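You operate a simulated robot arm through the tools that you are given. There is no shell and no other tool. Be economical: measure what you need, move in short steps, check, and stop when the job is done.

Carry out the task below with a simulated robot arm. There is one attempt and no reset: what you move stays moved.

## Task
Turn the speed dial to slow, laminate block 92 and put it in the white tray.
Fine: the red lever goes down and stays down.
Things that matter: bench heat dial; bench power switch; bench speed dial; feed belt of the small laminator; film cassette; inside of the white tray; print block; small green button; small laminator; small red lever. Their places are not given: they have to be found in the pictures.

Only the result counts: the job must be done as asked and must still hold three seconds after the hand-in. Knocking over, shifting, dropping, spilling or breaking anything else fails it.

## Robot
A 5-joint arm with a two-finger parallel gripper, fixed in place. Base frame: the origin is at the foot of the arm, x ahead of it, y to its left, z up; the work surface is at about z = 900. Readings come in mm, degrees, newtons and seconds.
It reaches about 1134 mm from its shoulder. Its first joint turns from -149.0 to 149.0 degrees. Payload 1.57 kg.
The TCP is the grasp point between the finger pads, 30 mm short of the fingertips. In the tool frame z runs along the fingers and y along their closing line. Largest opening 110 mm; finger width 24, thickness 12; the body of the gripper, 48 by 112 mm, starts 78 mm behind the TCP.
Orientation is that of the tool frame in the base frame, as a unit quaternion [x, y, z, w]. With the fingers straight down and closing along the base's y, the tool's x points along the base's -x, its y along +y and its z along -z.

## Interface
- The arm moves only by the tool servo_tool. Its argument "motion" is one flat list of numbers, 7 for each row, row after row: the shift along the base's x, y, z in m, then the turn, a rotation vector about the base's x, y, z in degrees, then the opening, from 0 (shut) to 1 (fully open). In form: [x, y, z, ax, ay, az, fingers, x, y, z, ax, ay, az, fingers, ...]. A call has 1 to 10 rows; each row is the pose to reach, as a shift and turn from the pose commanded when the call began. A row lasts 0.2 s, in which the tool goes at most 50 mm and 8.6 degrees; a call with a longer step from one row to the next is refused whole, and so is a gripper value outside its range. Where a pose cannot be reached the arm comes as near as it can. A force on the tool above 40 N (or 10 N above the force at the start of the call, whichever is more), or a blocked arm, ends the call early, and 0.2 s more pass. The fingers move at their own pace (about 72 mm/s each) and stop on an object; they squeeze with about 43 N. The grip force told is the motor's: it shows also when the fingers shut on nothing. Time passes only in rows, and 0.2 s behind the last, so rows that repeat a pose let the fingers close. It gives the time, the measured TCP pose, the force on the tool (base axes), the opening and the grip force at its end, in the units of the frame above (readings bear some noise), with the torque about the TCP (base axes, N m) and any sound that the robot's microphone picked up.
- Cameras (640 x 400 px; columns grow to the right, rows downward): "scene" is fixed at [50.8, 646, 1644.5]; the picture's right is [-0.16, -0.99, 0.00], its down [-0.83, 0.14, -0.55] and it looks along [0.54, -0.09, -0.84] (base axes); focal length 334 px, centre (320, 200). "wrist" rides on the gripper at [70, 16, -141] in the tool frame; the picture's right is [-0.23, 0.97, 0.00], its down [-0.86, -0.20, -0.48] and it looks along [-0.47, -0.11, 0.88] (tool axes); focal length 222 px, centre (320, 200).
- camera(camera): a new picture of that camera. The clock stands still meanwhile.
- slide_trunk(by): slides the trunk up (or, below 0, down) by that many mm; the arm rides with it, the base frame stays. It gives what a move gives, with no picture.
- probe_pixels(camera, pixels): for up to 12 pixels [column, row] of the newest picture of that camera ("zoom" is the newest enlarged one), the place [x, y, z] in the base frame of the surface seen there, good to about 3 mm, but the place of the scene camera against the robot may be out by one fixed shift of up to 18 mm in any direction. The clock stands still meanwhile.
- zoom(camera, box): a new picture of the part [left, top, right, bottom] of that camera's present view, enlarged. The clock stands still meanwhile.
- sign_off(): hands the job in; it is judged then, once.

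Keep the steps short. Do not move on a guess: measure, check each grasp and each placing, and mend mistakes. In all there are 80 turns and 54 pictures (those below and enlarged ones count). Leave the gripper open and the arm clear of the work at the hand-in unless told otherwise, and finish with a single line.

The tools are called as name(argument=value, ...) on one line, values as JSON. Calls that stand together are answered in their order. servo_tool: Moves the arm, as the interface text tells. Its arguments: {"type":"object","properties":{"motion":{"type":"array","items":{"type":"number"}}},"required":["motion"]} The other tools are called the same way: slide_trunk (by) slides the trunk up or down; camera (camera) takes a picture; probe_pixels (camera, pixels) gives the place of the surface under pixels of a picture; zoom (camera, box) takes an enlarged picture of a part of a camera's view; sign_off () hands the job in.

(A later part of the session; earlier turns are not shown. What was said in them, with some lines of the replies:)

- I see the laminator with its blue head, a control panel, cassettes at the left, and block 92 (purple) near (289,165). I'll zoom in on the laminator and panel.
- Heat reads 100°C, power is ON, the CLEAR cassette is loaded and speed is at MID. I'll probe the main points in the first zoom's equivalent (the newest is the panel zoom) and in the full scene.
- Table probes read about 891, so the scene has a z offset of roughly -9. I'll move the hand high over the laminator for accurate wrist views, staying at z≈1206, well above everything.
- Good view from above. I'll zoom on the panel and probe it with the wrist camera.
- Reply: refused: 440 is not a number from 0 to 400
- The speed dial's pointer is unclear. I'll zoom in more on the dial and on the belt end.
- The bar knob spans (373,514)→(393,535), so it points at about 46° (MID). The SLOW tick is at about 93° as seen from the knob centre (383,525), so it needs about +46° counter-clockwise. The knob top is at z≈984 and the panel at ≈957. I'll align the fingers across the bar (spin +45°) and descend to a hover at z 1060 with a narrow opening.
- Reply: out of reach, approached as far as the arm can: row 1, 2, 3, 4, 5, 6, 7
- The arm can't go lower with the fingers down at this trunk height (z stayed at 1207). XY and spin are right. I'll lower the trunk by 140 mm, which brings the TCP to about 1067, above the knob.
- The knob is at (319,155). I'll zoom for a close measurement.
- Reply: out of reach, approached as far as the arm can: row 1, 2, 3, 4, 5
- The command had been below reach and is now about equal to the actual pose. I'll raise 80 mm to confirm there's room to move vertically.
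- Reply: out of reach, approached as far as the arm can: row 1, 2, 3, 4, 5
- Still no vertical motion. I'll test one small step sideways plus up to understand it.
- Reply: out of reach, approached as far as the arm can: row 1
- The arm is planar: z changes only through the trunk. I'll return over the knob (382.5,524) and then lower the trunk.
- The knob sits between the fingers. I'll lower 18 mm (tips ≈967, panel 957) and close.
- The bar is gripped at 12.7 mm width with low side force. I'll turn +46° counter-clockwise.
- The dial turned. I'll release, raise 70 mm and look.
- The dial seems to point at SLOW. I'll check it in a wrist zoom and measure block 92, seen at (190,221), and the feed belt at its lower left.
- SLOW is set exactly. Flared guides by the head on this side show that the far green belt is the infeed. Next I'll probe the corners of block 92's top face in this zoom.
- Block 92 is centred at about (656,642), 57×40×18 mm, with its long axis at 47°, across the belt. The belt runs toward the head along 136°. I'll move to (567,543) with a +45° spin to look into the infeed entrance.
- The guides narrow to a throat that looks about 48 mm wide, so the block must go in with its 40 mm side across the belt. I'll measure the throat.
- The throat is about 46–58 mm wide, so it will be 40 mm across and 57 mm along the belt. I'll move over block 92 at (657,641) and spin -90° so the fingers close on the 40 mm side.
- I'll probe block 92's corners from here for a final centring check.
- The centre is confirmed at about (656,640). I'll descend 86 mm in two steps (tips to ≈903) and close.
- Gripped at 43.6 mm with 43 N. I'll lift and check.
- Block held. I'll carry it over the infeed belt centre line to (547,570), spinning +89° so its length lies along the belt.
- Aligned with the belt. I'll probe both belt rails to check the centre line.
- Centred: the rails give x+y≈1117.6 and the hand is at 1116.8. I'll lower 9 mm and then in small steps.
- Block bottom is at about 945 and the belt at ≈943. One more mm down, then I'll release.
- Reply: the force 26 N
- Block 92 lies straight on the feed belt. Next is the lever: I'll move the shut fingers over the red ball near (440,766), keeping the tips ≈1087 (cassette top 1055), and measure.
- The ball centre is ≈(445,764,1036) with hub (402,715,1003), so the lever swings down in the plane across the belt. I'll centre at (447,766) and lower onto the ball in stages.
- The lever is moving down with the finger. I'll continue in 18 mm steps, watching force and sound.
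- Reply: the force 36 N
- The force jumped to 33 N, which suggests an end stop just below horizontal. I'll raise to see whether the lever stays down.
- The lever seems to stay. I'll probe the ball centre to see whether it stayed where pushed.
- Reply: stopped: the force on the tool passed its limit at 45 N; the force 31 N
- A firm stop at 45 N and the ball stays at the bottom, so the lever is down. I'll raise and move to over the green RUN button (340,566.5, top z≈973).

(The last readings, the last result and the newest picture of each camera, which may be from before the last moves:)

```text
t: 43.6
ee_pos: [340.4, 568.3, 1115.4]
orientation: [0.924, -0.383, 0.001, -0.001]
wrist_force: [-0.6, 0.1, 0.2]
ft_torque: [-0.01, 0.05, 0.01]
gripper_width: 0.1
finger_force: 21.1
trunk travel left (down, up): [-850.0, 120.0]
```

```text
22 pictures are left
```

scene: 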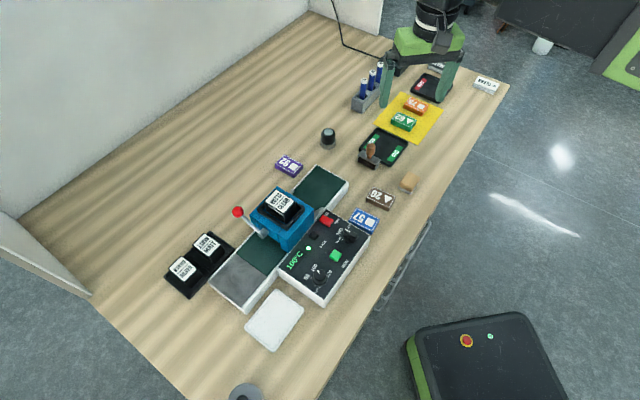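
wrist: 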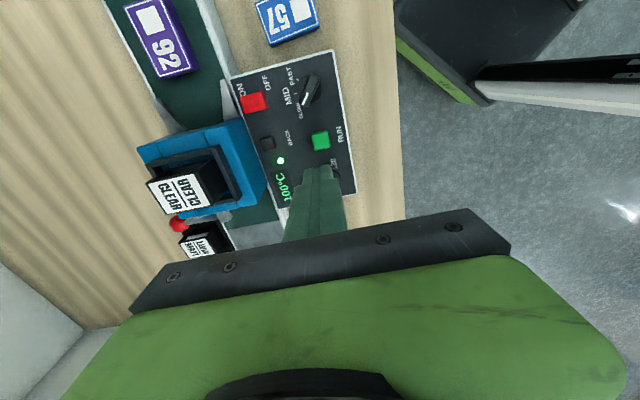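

probe_pixels(camera="wrist", pixels=[[320, 141], [314, 136], [327, 145], [321, 148], [310, 90], [280, 161]])

slide_trunk(by=-90)

zoom(camera="scene", box=[280, 190, 390, 280])

```text
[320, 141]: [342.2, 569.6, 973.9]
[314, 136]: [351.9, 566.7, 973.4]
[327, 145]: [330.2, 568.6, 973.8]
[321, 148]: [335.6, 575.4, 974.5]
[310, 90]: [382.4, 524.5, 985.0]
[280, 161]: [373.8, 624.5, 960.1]
```

```text
t: 44.9
ee_pos: [340.4, 567.8, 1027.9]
orientation: [0.924, -0.383, 0.001, -0.002]
wrist_force: [0.2, -0.5, -0.2]
ft_torque: [0.01, -0.03, 0.0]
gripper_width: 0.0
finger_force: 21.1
trunk travel left (down, up): [-760.0, 210.0]
```

```text
4.44 times, centred on (335, 235) of scene
```

zoom: 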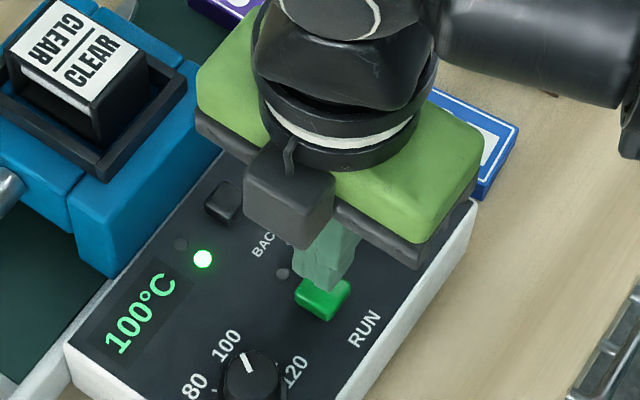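

The tip is at ~998 above the button (top 973.5). I'll lower 22 mm, then press in small steps.

slide_trunk(by=-22)

slide_trunk(by=-4)

```text
t: 45.5
ee_pos: [341.2, 568.5, 1006.5]
orientation: [0.924, -0.383, 0.001, -0.002]
wrist_force: [-0.1, 0.5, -0.3]
ft_torque: [0.01, 0.0, -0.03]
gripper_width: 0.0
finger_force: 21.1
trunk travel left (down, up): [-738.0, 232.0]
```

```text
t: 46.1
ee_pos: [341.1, 568.2, 1001.1]
orientation: [0.924, -0.383, 0.001, -0.002]
wrist_force: [0.5, 0.7, 1.9]
ft_torque: [0.03, -0.03, 0.01]
gripper_width: 0.0
finger_force: 21.0
trunk travel left (down, up): [-734.0, 236.0]
heard: click
```

A click was heard, so I'll raise and see whether it runs.

slide_trunk(by=60)

camera(camera="scene")

```text
t: 47.1
ee_pos: [341.2, 568.6, 1062.4]
orientation: [0.924, -0.383, 0.001, -0.002]
wrist_force: [-0.3, -0.3, -0.7]
ft_torque: [-0.01, -0.01, 0.0]
gripper_width: 0.0
finger_force: 21.5
trunk travel left (down, up): [-794.0, 176.0]
```

```text
20 pictures are left
```

scene: 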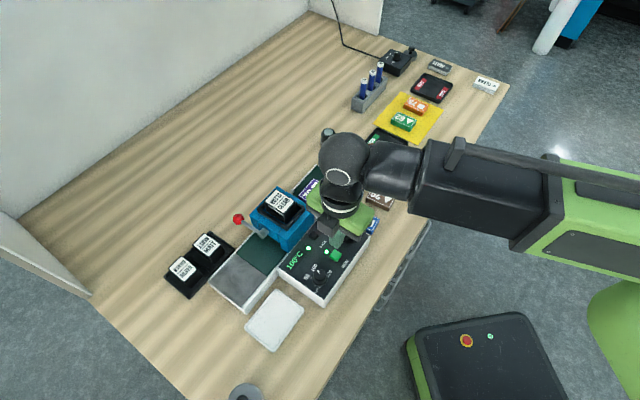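

I'll raise further and let time pass, then check whether the block moves.

slide_trunk(by=56)

servo_tool(motion=[0, 0, 0, 0, 0, 0, 0.3, 0, 0, 0, 0, 0, 0, 0.7, 0, 0, 0, 0, 0, 0, 0.7, 0, 0, 0, 0, 0, 0, 0.7, 0, 0, 0, 0, 0, 0, 0.7, 0, 0, 0, 0, 0, 0, 0.7])

camera(camera="wrist")

```text
t: 48.0
ee_pos: [341.4, 567.9, 1118.3]
orientation: [0.924, -0.383, 0.001, -0.001]
wrist_force: [-0.7, 0.0, 0.4]
ft_torque: [0.02, 0.01, 0.0]
gripper_width: 0.0
finger_force: 21.4
trunk travel left (down, up): [-850.0, 120.0]
```

```text
t: 49.5
ee_pos: [340.5, 568.4, 1117.5]
orientation: [0.924, -0.383, 0.001, -0.002]
wrist_force: [-0.1, -0.1, 0.0]
ft_torque: [0.0, -0.02, 0.0]
gripper_width: 77.2
finger_force: 0.1
trunk travel left (down, up): [-850.0, 120.0]
```

```text
19 pictures are left
```

wrist: 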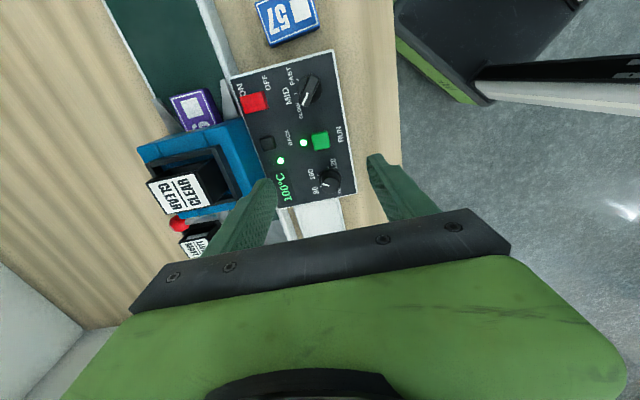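

It is running: the block is entering the head and the run LED is lit. I'll move to over the outlet and wait.

servo_tool(motion=[0.008, 0.036, 0, 0, 0, 0, 0.7, 0.016, 0.072, 0, 0, 0, 0, 0.7, 0.024, 0.108, 0, 0, 0, 0, 0.7, 0.032, 0.144, 0, 0, 0, 0, 0.7, 0.04, 0.182, 0, 0, 0, 0, 0.7, 0.04, 0.182, 0, 0, 0, 0, 0.7, 0.04, 0.182, 0, 0, 0, 0, 0.7, 0.04, 0.182, 0, 0, 0, 0, 0.7, 0.04, 0.182, 0, 0, 0, 0, 0.7, 0.04, 0.182, 0, 0, 0, 0, 0.7])

servo_tool(motion=[0, 0, 0, 0, 0, 0, 0.7, 0, 0, 0, 0, 0, 0, 0.7, 0, 0, 0, 0, 0, 0, 0.7, 0, 0, 0, 0, 0, 0, 0.7, 0, 0, 0, 0, 0, 0, 0.7, 0, 0, 0, 0, 0, 0, 0.7, 0, 0, 0, 0, 0, 0, 0.7, 0, 0, 0, 0, 0, 0, 0.7, 0, 0, 0, 0, 0, 0, 0.7, 0, 0, 0, 0, 0, 0, 0.7])

servo_tool(motion=[0, 0, 0, 0, 0, 0, 0.7, 0, 0, 0, 0, 0, 0, 0.7, 0, 0, 0, 0, 0, 0, 0.7, 0, 0, 0, 0, 0, 0, 0.7, 0, 0, 0, 0, 0, 0, 0.7, 0, 0, 0, 0, 0, 0, 0.7, 0, 0, 0, 0, 0, 0, 0.7, 0, 0, 0, 0, 0, 0, 0.7, 0, 0, 0, 0, 0, 0, 0.7, 0, 0, 0, 0, 0, 0, 0.7])

camera(camera="wrist")

```text
t: 51.6
ee_pos: [381.3, 752.0, 1117.0]
orientation: [0.924, -0.382, 0.001, -0.002]
wrist_force: [0.7, -0.9, 0.8]
ft_torque: [0.0, -0.03, 0.02]
gripper_width: 77.2
finger_force: 0.0
trunk travel left (down, up): [-850.0, 120.0]
```

```text
t: 53.9
ee_pos: [381.3, 751.3, 1117.5]
orientation: [0.924, -0.382, 0.001, -0.001]
wrist_force: [-0.1, 0.4, 0.2]
ft_torque: [0.03, 0.01, 0.0]
gripper_width: 77.1
finger_force: 0.0
trunk travel left (down, up): [-850.0, 120.0]
```

```text
t: 56.0
ee_pos: [379.8, 752.1, 1117.7]
orientation: [0.924, -0.383, 0.001, -0.002]
wrist_force: [-0.3, 0.6, 0.0]
ft_torque: [0.01, -0.02, 0.0]
gripper_width: 76.9
finger_force: 0.0
trunk travel left (down, up): [-850.0, 120.0]
```

```text
18 pictures are left
```

wrist: 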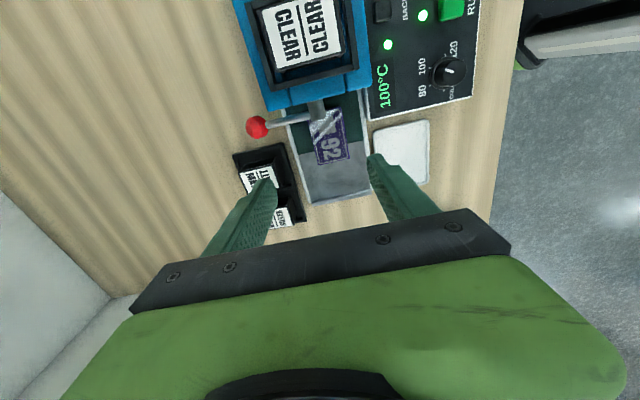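

The block is coming out with a glossy film. I'll wait a few more seconds for it to stop.

servo_tool(motion=[0, 0, 0, 0, 0, 0, 0.7, 0, 0, 0, 0, 0, 0, 0.7, 0, 0, 0, 0, 0, 0, 0.7, 0, 0, 0, 0, 0, 0, 0.7, 0, 0, 0, 0, 0, 0, 0.7, 0, 0, 0, 0, 0, 0, 0.7, 0, 0, 0, 0, 0, 0, 0.7, 0, 0, 0, 0, 0, 0, 0.7, 0, 0, 0, 0, 0, 0, 0.7, 0, 0, 0, 0, 0, 0, 0.7])

servo_tool(motion=[0, 0, 0, 0, 0, 0, 0.7, 0, 0, 0, 0, 0, 0, 0.7, 0, 0, 0, 0, 0, 0, 0.7, 0, 0, 0, 0, 0, 0, 0.7, 0, 0, 0, 0, 0, 0, 0.7, 0, 0, 0, 0, 0, 0, 0.7, 0, 0, 0, 0, 0, 0, 0.7, 0, 0, 0, 0, 0, 0, 0.7, 0, 0, 0, 0, 0, 0, 0.7, 0, 0, 0, 0, 0, 0, 0.7])

camera(camera="wrist")

```text
t: 58.2
ee_pos: [380.0, 751.1, 1116.3]
orientation: [0.924, -0.381, 0.001, -0.001]
wrist_force: [0.4, 0.5, 1.1]
ft_torque: [0.04, -0.02, 0.0]
gripper_width: 77.0
finger_force: 0.0
trunk travel left (down, up): [-850.0, 120.0]
```

```text
t: 60.5
ee_pos: [380.3, 751.6, 1117.1]
orientation: [0.924, -0.382, 0.001, -0.002]
wrist_force: [0.5, 0.8, 0.4]
ft_torque: [-0.04, -0.03, -0.01]
gripper_width: 77.1
finger_force: 0.0
trunk travel left (down, up): [-850.0, 120.0]
```

```text
17 pictures are left
```

wrist: 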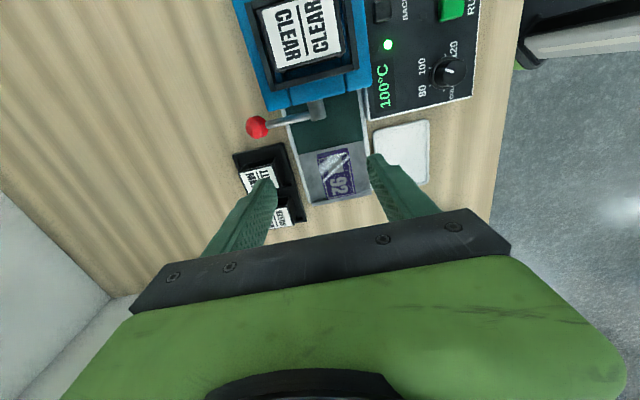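

The run LED is off and the laminated block has stopped on the grey outlet. I'll zoom and measure the block and tray.

zoom(camera="wrist", box=[270, 100, 450, 220])

probe_pixels(camera="zoom", pixels=[[160, 180], [250, 165], [295, 305], [200, 345], [225, 240], [130, 185], [370, 150], [365, 85], [560, 70], [555, 290], [470, 180]])

```text
3.33 times, centred on (360, 160) of wrist
```

zoom: 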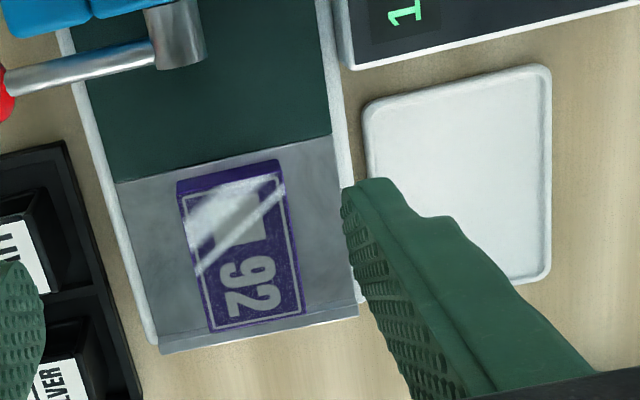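

```text
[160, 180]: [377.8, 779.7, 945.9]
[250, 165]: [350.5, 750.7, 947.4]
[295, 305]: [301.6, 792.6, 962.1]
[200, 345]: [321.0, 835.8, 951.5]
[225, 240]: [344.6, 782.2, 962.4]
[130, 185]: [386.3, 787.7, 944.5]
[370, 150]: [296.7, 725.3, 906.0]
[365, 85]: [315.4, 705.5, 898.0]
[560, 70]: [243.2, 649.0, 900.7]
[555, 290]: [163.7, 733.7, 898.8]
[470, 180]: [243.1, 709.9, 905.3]
```

probe_pixels(camera="zoom", pixels=[[184, 200], [281, 180], [300, 308], [211, 326], [240, 255], [375, 105], [545, 72], [545, 272], [380, 195], [500, 250], [450, 130], [535, 270]])

```text
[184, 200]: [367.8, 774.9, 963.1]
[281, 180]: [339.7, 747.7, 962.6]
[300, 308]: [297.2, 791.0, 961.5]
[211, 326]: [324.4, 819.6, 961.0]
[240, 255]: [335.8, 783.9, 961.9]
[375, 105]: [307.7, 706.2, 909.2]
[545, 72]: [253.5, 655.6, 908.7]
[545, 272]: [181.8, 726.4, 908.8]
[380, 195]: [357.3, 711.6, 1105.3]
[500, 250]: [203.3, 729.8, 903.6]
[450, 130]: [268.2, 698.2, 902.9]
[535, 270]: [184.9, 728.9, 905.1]
```

The block centre is ≈(332,783), top 962, aligned with the hand. The tray centre is ≈(245,716), floor ≈903, rim ≈909. I'll move over the block and lower to TCP≈982, a high grip so the finger tips clear the tray rim later.

servo_tool(motion=[-0.024, 0.016, 0, 0, 0, 0, 0.65, -0.048, 0.032, 0, 0, 0, 0, 0.6, -0.048, 0.032, 0, 0, 0, 0, 0.6])

slide_trunk(by=-100)

camera(camera="wrist")

```text
t: 61.2
ee_pos: [333.5, 782.4, 1118.4]
orientation: [0.924, -0.383, 0.001, -0.002]
wrist_force: [0.5, 0.1, -0.4]
ft_torque: [-0.01, 0.0, 0.01]
gripper_width: 66.1
finger_force: 0.0
trunk travel left (down, up): [-850.0, 120.0]
```

```text
t: 62.6
ee_pos: [332.5, 782.0, 1016.8]
orientation: [0.924, -0.382, 0.0, -0.002]
wrist_force: [0.9, 0.3, -0.5]
ft_torque: [0.03, 0.0, -0.03]
gripper_width: 65.9
finger_force: 0.1
trunk travel left (down, up): [-750.0, 220.0]
```

```text
15 pictures are left
```

wrist: 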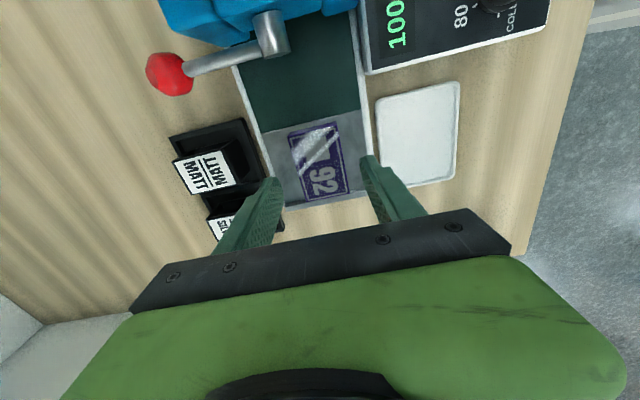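

The left finger comes near the cassette stand. I'll probe its near edge and recheck the tray.

probe_pixels(camera="wrist", pixels=[[260, 165], [243, 125], [250, 160], [268, 185], [378, 103], [457, 86], [450, 175], [400, 184], [420, 135], [290, 138], [335, 124], [349, 188]])

```text
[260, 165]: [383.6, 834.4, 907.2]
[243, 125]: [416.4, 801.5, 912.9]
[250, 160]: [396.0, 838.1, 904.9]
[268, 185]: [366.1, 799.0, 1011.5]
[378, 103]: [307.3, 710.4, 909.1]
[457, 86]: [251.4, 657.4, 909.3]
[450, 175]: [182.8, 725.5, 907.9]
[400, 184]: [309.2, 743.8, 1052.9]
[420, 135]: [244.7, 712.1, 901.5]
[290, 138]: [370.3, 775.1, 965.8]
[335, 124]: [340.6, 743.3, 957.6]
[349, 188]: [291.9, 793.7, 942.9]
```

The stand is only ~910 high and the tips stay at 952. I'll lower 35 mm and grip.

slide_trunk(by=-35)

servo_tool(motion=[0, 0, 0, 0, 0, 0, 0.45, 0, 0, 0, 0, 0, 0, 0.35, 0, 0, 0, 0, 0, 0, 0.25, 0, 0, 0, 0, 0, 0, 0.25, 0, 0, 0, 0, 0, 0, 0.25])

slide_trunk(by=60)

camera(camera="wrist")

```text
t: 63.4
ee_pos: [333.2, 781.8, 982.4]
orientation: [0.924, -0.383, 0.001, -0.001]
wrist_force: [0.2, 0.1, 0.2]
ft_torque: [-0.02, 0.0, 0.0]
gripper_width: 65.9
finger_force: 0.0
trunk travel left (down, up): [-715.0, 255.0]
```

```text
t: 64.6
ee_pos: [333.8, 782.8, 982.5]
orientation: [0.924, -0.383, 0.0, -0.001]
wrist_force: [0.5, 0.0, 0.0]
ft_torque: [0.0, 0.05, 0.02]
gripper_width: 43.6
finger_force: 43.4
trunk travel left (down, up): [-715.0, 255.0]
```

```text
t: 65.6
ee_pos: [333.4, 782.4, 1044.1]
orientation: [0.924, -0.382, 0.0, -0.002]
wrist_force: [0.1, 0.1, -1.4]
ft_torque: [0.01, 0.0, 0.01]
gripper_width: 43.8
finger_force: 43.2
trunk travel left (down, up): [-775.0, 195.0]
```

```text
14 pictures are left
```

wrist: 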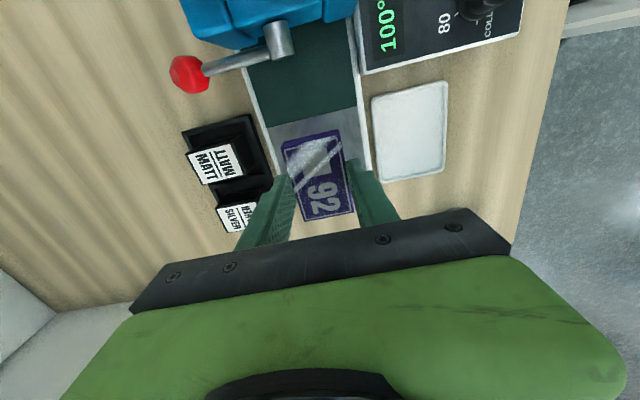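

Held. I'll carry it to over the tray centre (245,717).

servo_tool(motion=[-0.03, -0.022, 0, 0, 0, 0, 0.25, -0.06, -0.044, 0, 0, 0, 0, 0.25, -0.0884, -0.0654, 0, 0, 0, 0, 0.25, -0.0884, -0.0654, 0, 0, 0, 0, 0.25])

slide_trunk(by=-80)

camera(camera="wrist")

zoom(camera="scene", box=[220, 270, 330, 360])

```text
t: 66.6
ee_pos: [244.3, 718.3, 1041.8]
orientation: [0.924, -0.383, 0.0, -0.002]
wrist_force: [0.1, -0.3, -1.0]
ft_torque: [0.0, 0.01, -0.02]
gripper_width: 43.6
finger_force: 43.1
trunk travel left (down, up): [-775.0, 195.0]
```

```text
t: 67.7
ee_pos: [244.3, 717.1, 962.6]
orientation: [0.924, -0.383, 0.001, -0.002]
wrist_force: [0.2, -0.3, -0.9]
ft_torque: [0.04, 0.0, 0.0]
gripper_width: 43.9
finger_force: 42.9
trunk travel left (down, up): [-695.0, 275.0]
```

```text
13 pictures are left
```

wrist: 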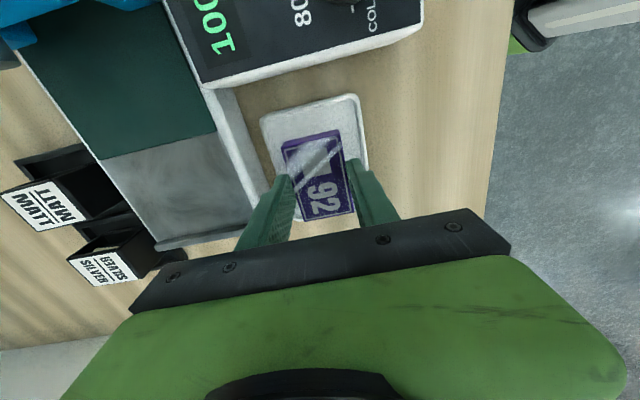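

```text
4.44 times, centred on (275, 315) of scene
```

zoom: 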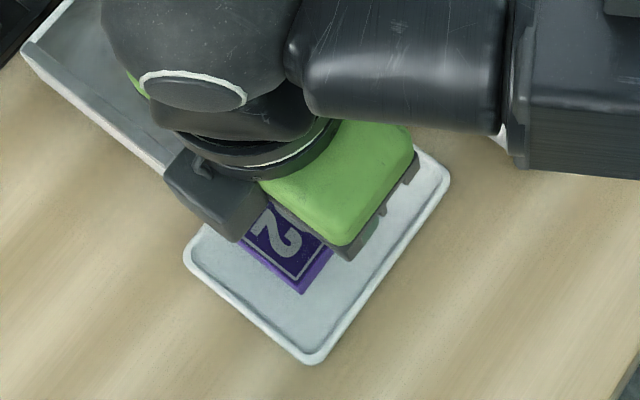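

Well centred. The block bottom is ≈925 and the floor ≈903. I'll lower 20 mm, then small steps until light contact.

slide_trunk(by=-19)

slide_trunk(by=-2)

```text
t: 68.4
ee_pos: [244.6, 719.0, 943.2]
orientation: [0.924, -0.383, 0.001, -0.002]
wrist_force: [-0.3, 0.3, -0.3]
ft_torque: [-0.01, 0.01, -0.02]
gripper_width: 43.6
finger_force: 42.8
trunk travel left (down, up): [-676.0, 294.0]
```

```text
t: 68.9
ee_pos: [245.0, 718.7, 941.6]
orientation: [0.924, -0.383, 0.001, -0.002]
wrist_force: [0.9, 1.8, 10.0]
ft_torque: [-0.05, 0.04, 0.04]
gripper_width: 43.8
finger_force: 43.1
trunk travel left (down, up): [-674.0, 296.0]
```

Contact at 10 N, so it's on the tray floor. I'll open slightly, raise, and look.

servo_tool(motion=[0, 0, 0, 0, 0, 0, 0.44, 0, 0, 0, 0, 0, 0, 0.47, 0, 0, 0, 0, 0, 0, 0.47])

slide_trunk(by=200)

camera(camera="wrist")

```text
t: 69.7
ee_pos: [244.7, 718.6, 941.2]
orientation: [0.924, -0.382, 0.001, -0.001]
wrist_force: [0.2, -0.3, 0.0]
ft_torque: [0.0, -0.03, 0.02]
gripper_width: 51.9
finger_force: 0.0
trunk travel left (down, up): [-674.0, 296.0]
```

```text
t: 71.9
ee_pos: [243.9, 717.8, 1141.5]
orientation: [0.924, -0.383, 0.0, -0.001]
wrist_force: [0.6, 0.9, -0.3]
ft_torque: [0.02, 0.01, 0.0]
gripper_width: 51.8
finger_force: 0.1
trunk travel left (down, up): [-874.0, 96.0]
```

```text
11 pictures are left
```

wrist: 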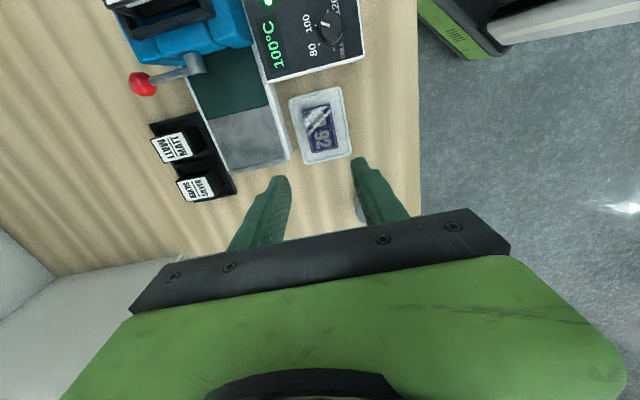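

The block lies flat inside the tray. I'll open the gripper fully, raise a little, and make a last check.

servo_tool(motion=[0, 0, 0, 0, 0, 0, 0.7, 0, 0, 0, 0, 0, 0, 1, 0, 0, 0, 0, 0, 0, 1])

slide_trunk(by=80)

zoom(camera="wrist", box=[120, 0, 380, 200])

camera(camera="scene")

```text
t: 72.7
ee_pos: [244.3, 718.2, 1141.3]
orientation: [0.924, -0.383, 0.0, -0.002]
wrist_force: [-0.6, -1.0, 0.0]
ft_torque: [-0.01, 0.02, -0.01]
gripper_width: 110.1
finger_force: 0.0
trunk travel left (down, up): [-874.0, 96.0]
```

```text
t: 73.9
ee_pos: [244.4, 719.8, 1220.2]
orientation: [0.924, -0.383, 0.001, -0.001]
wrist_force: [-0.7, 0.7, 0.0]
ft_torque: [-0.02, 0.0, 0.01]
gripper_width: 109.9
finger_force: 0.2
trunk travel left (down, up): [-954.0, 16.0]
```

```text
2.00 times, centred on (250, 100) of wrist
```

zoom: 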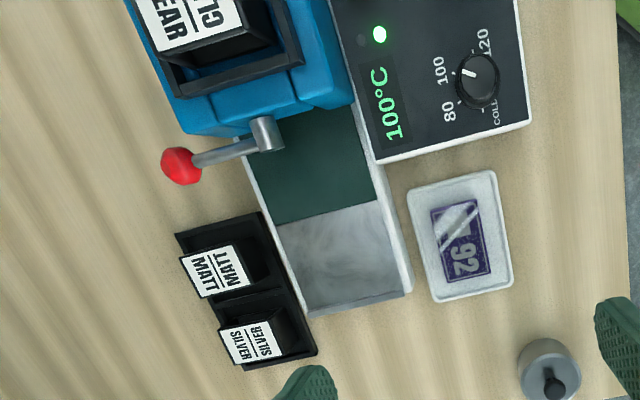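

```text
9 pictures are left
```

scene: 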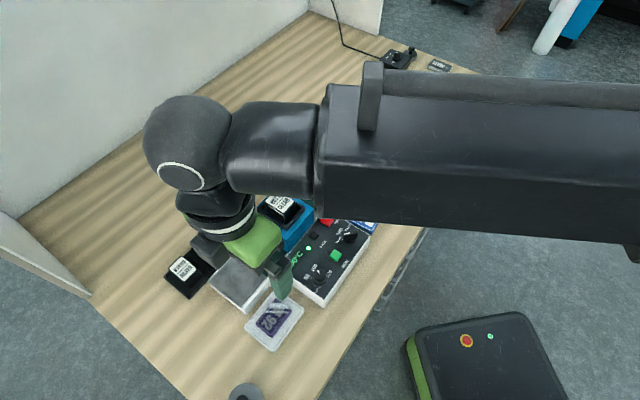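

Block 92 is in the white tray, speed is at SLOW, the lever is down, the gripper is open and the arm is clear. I'm handing in.

sign_off()

```text
The job is handed in.
```

Block 92 was laminated with the clear film at slow speed and now lies in the white tray, with the red lever down.
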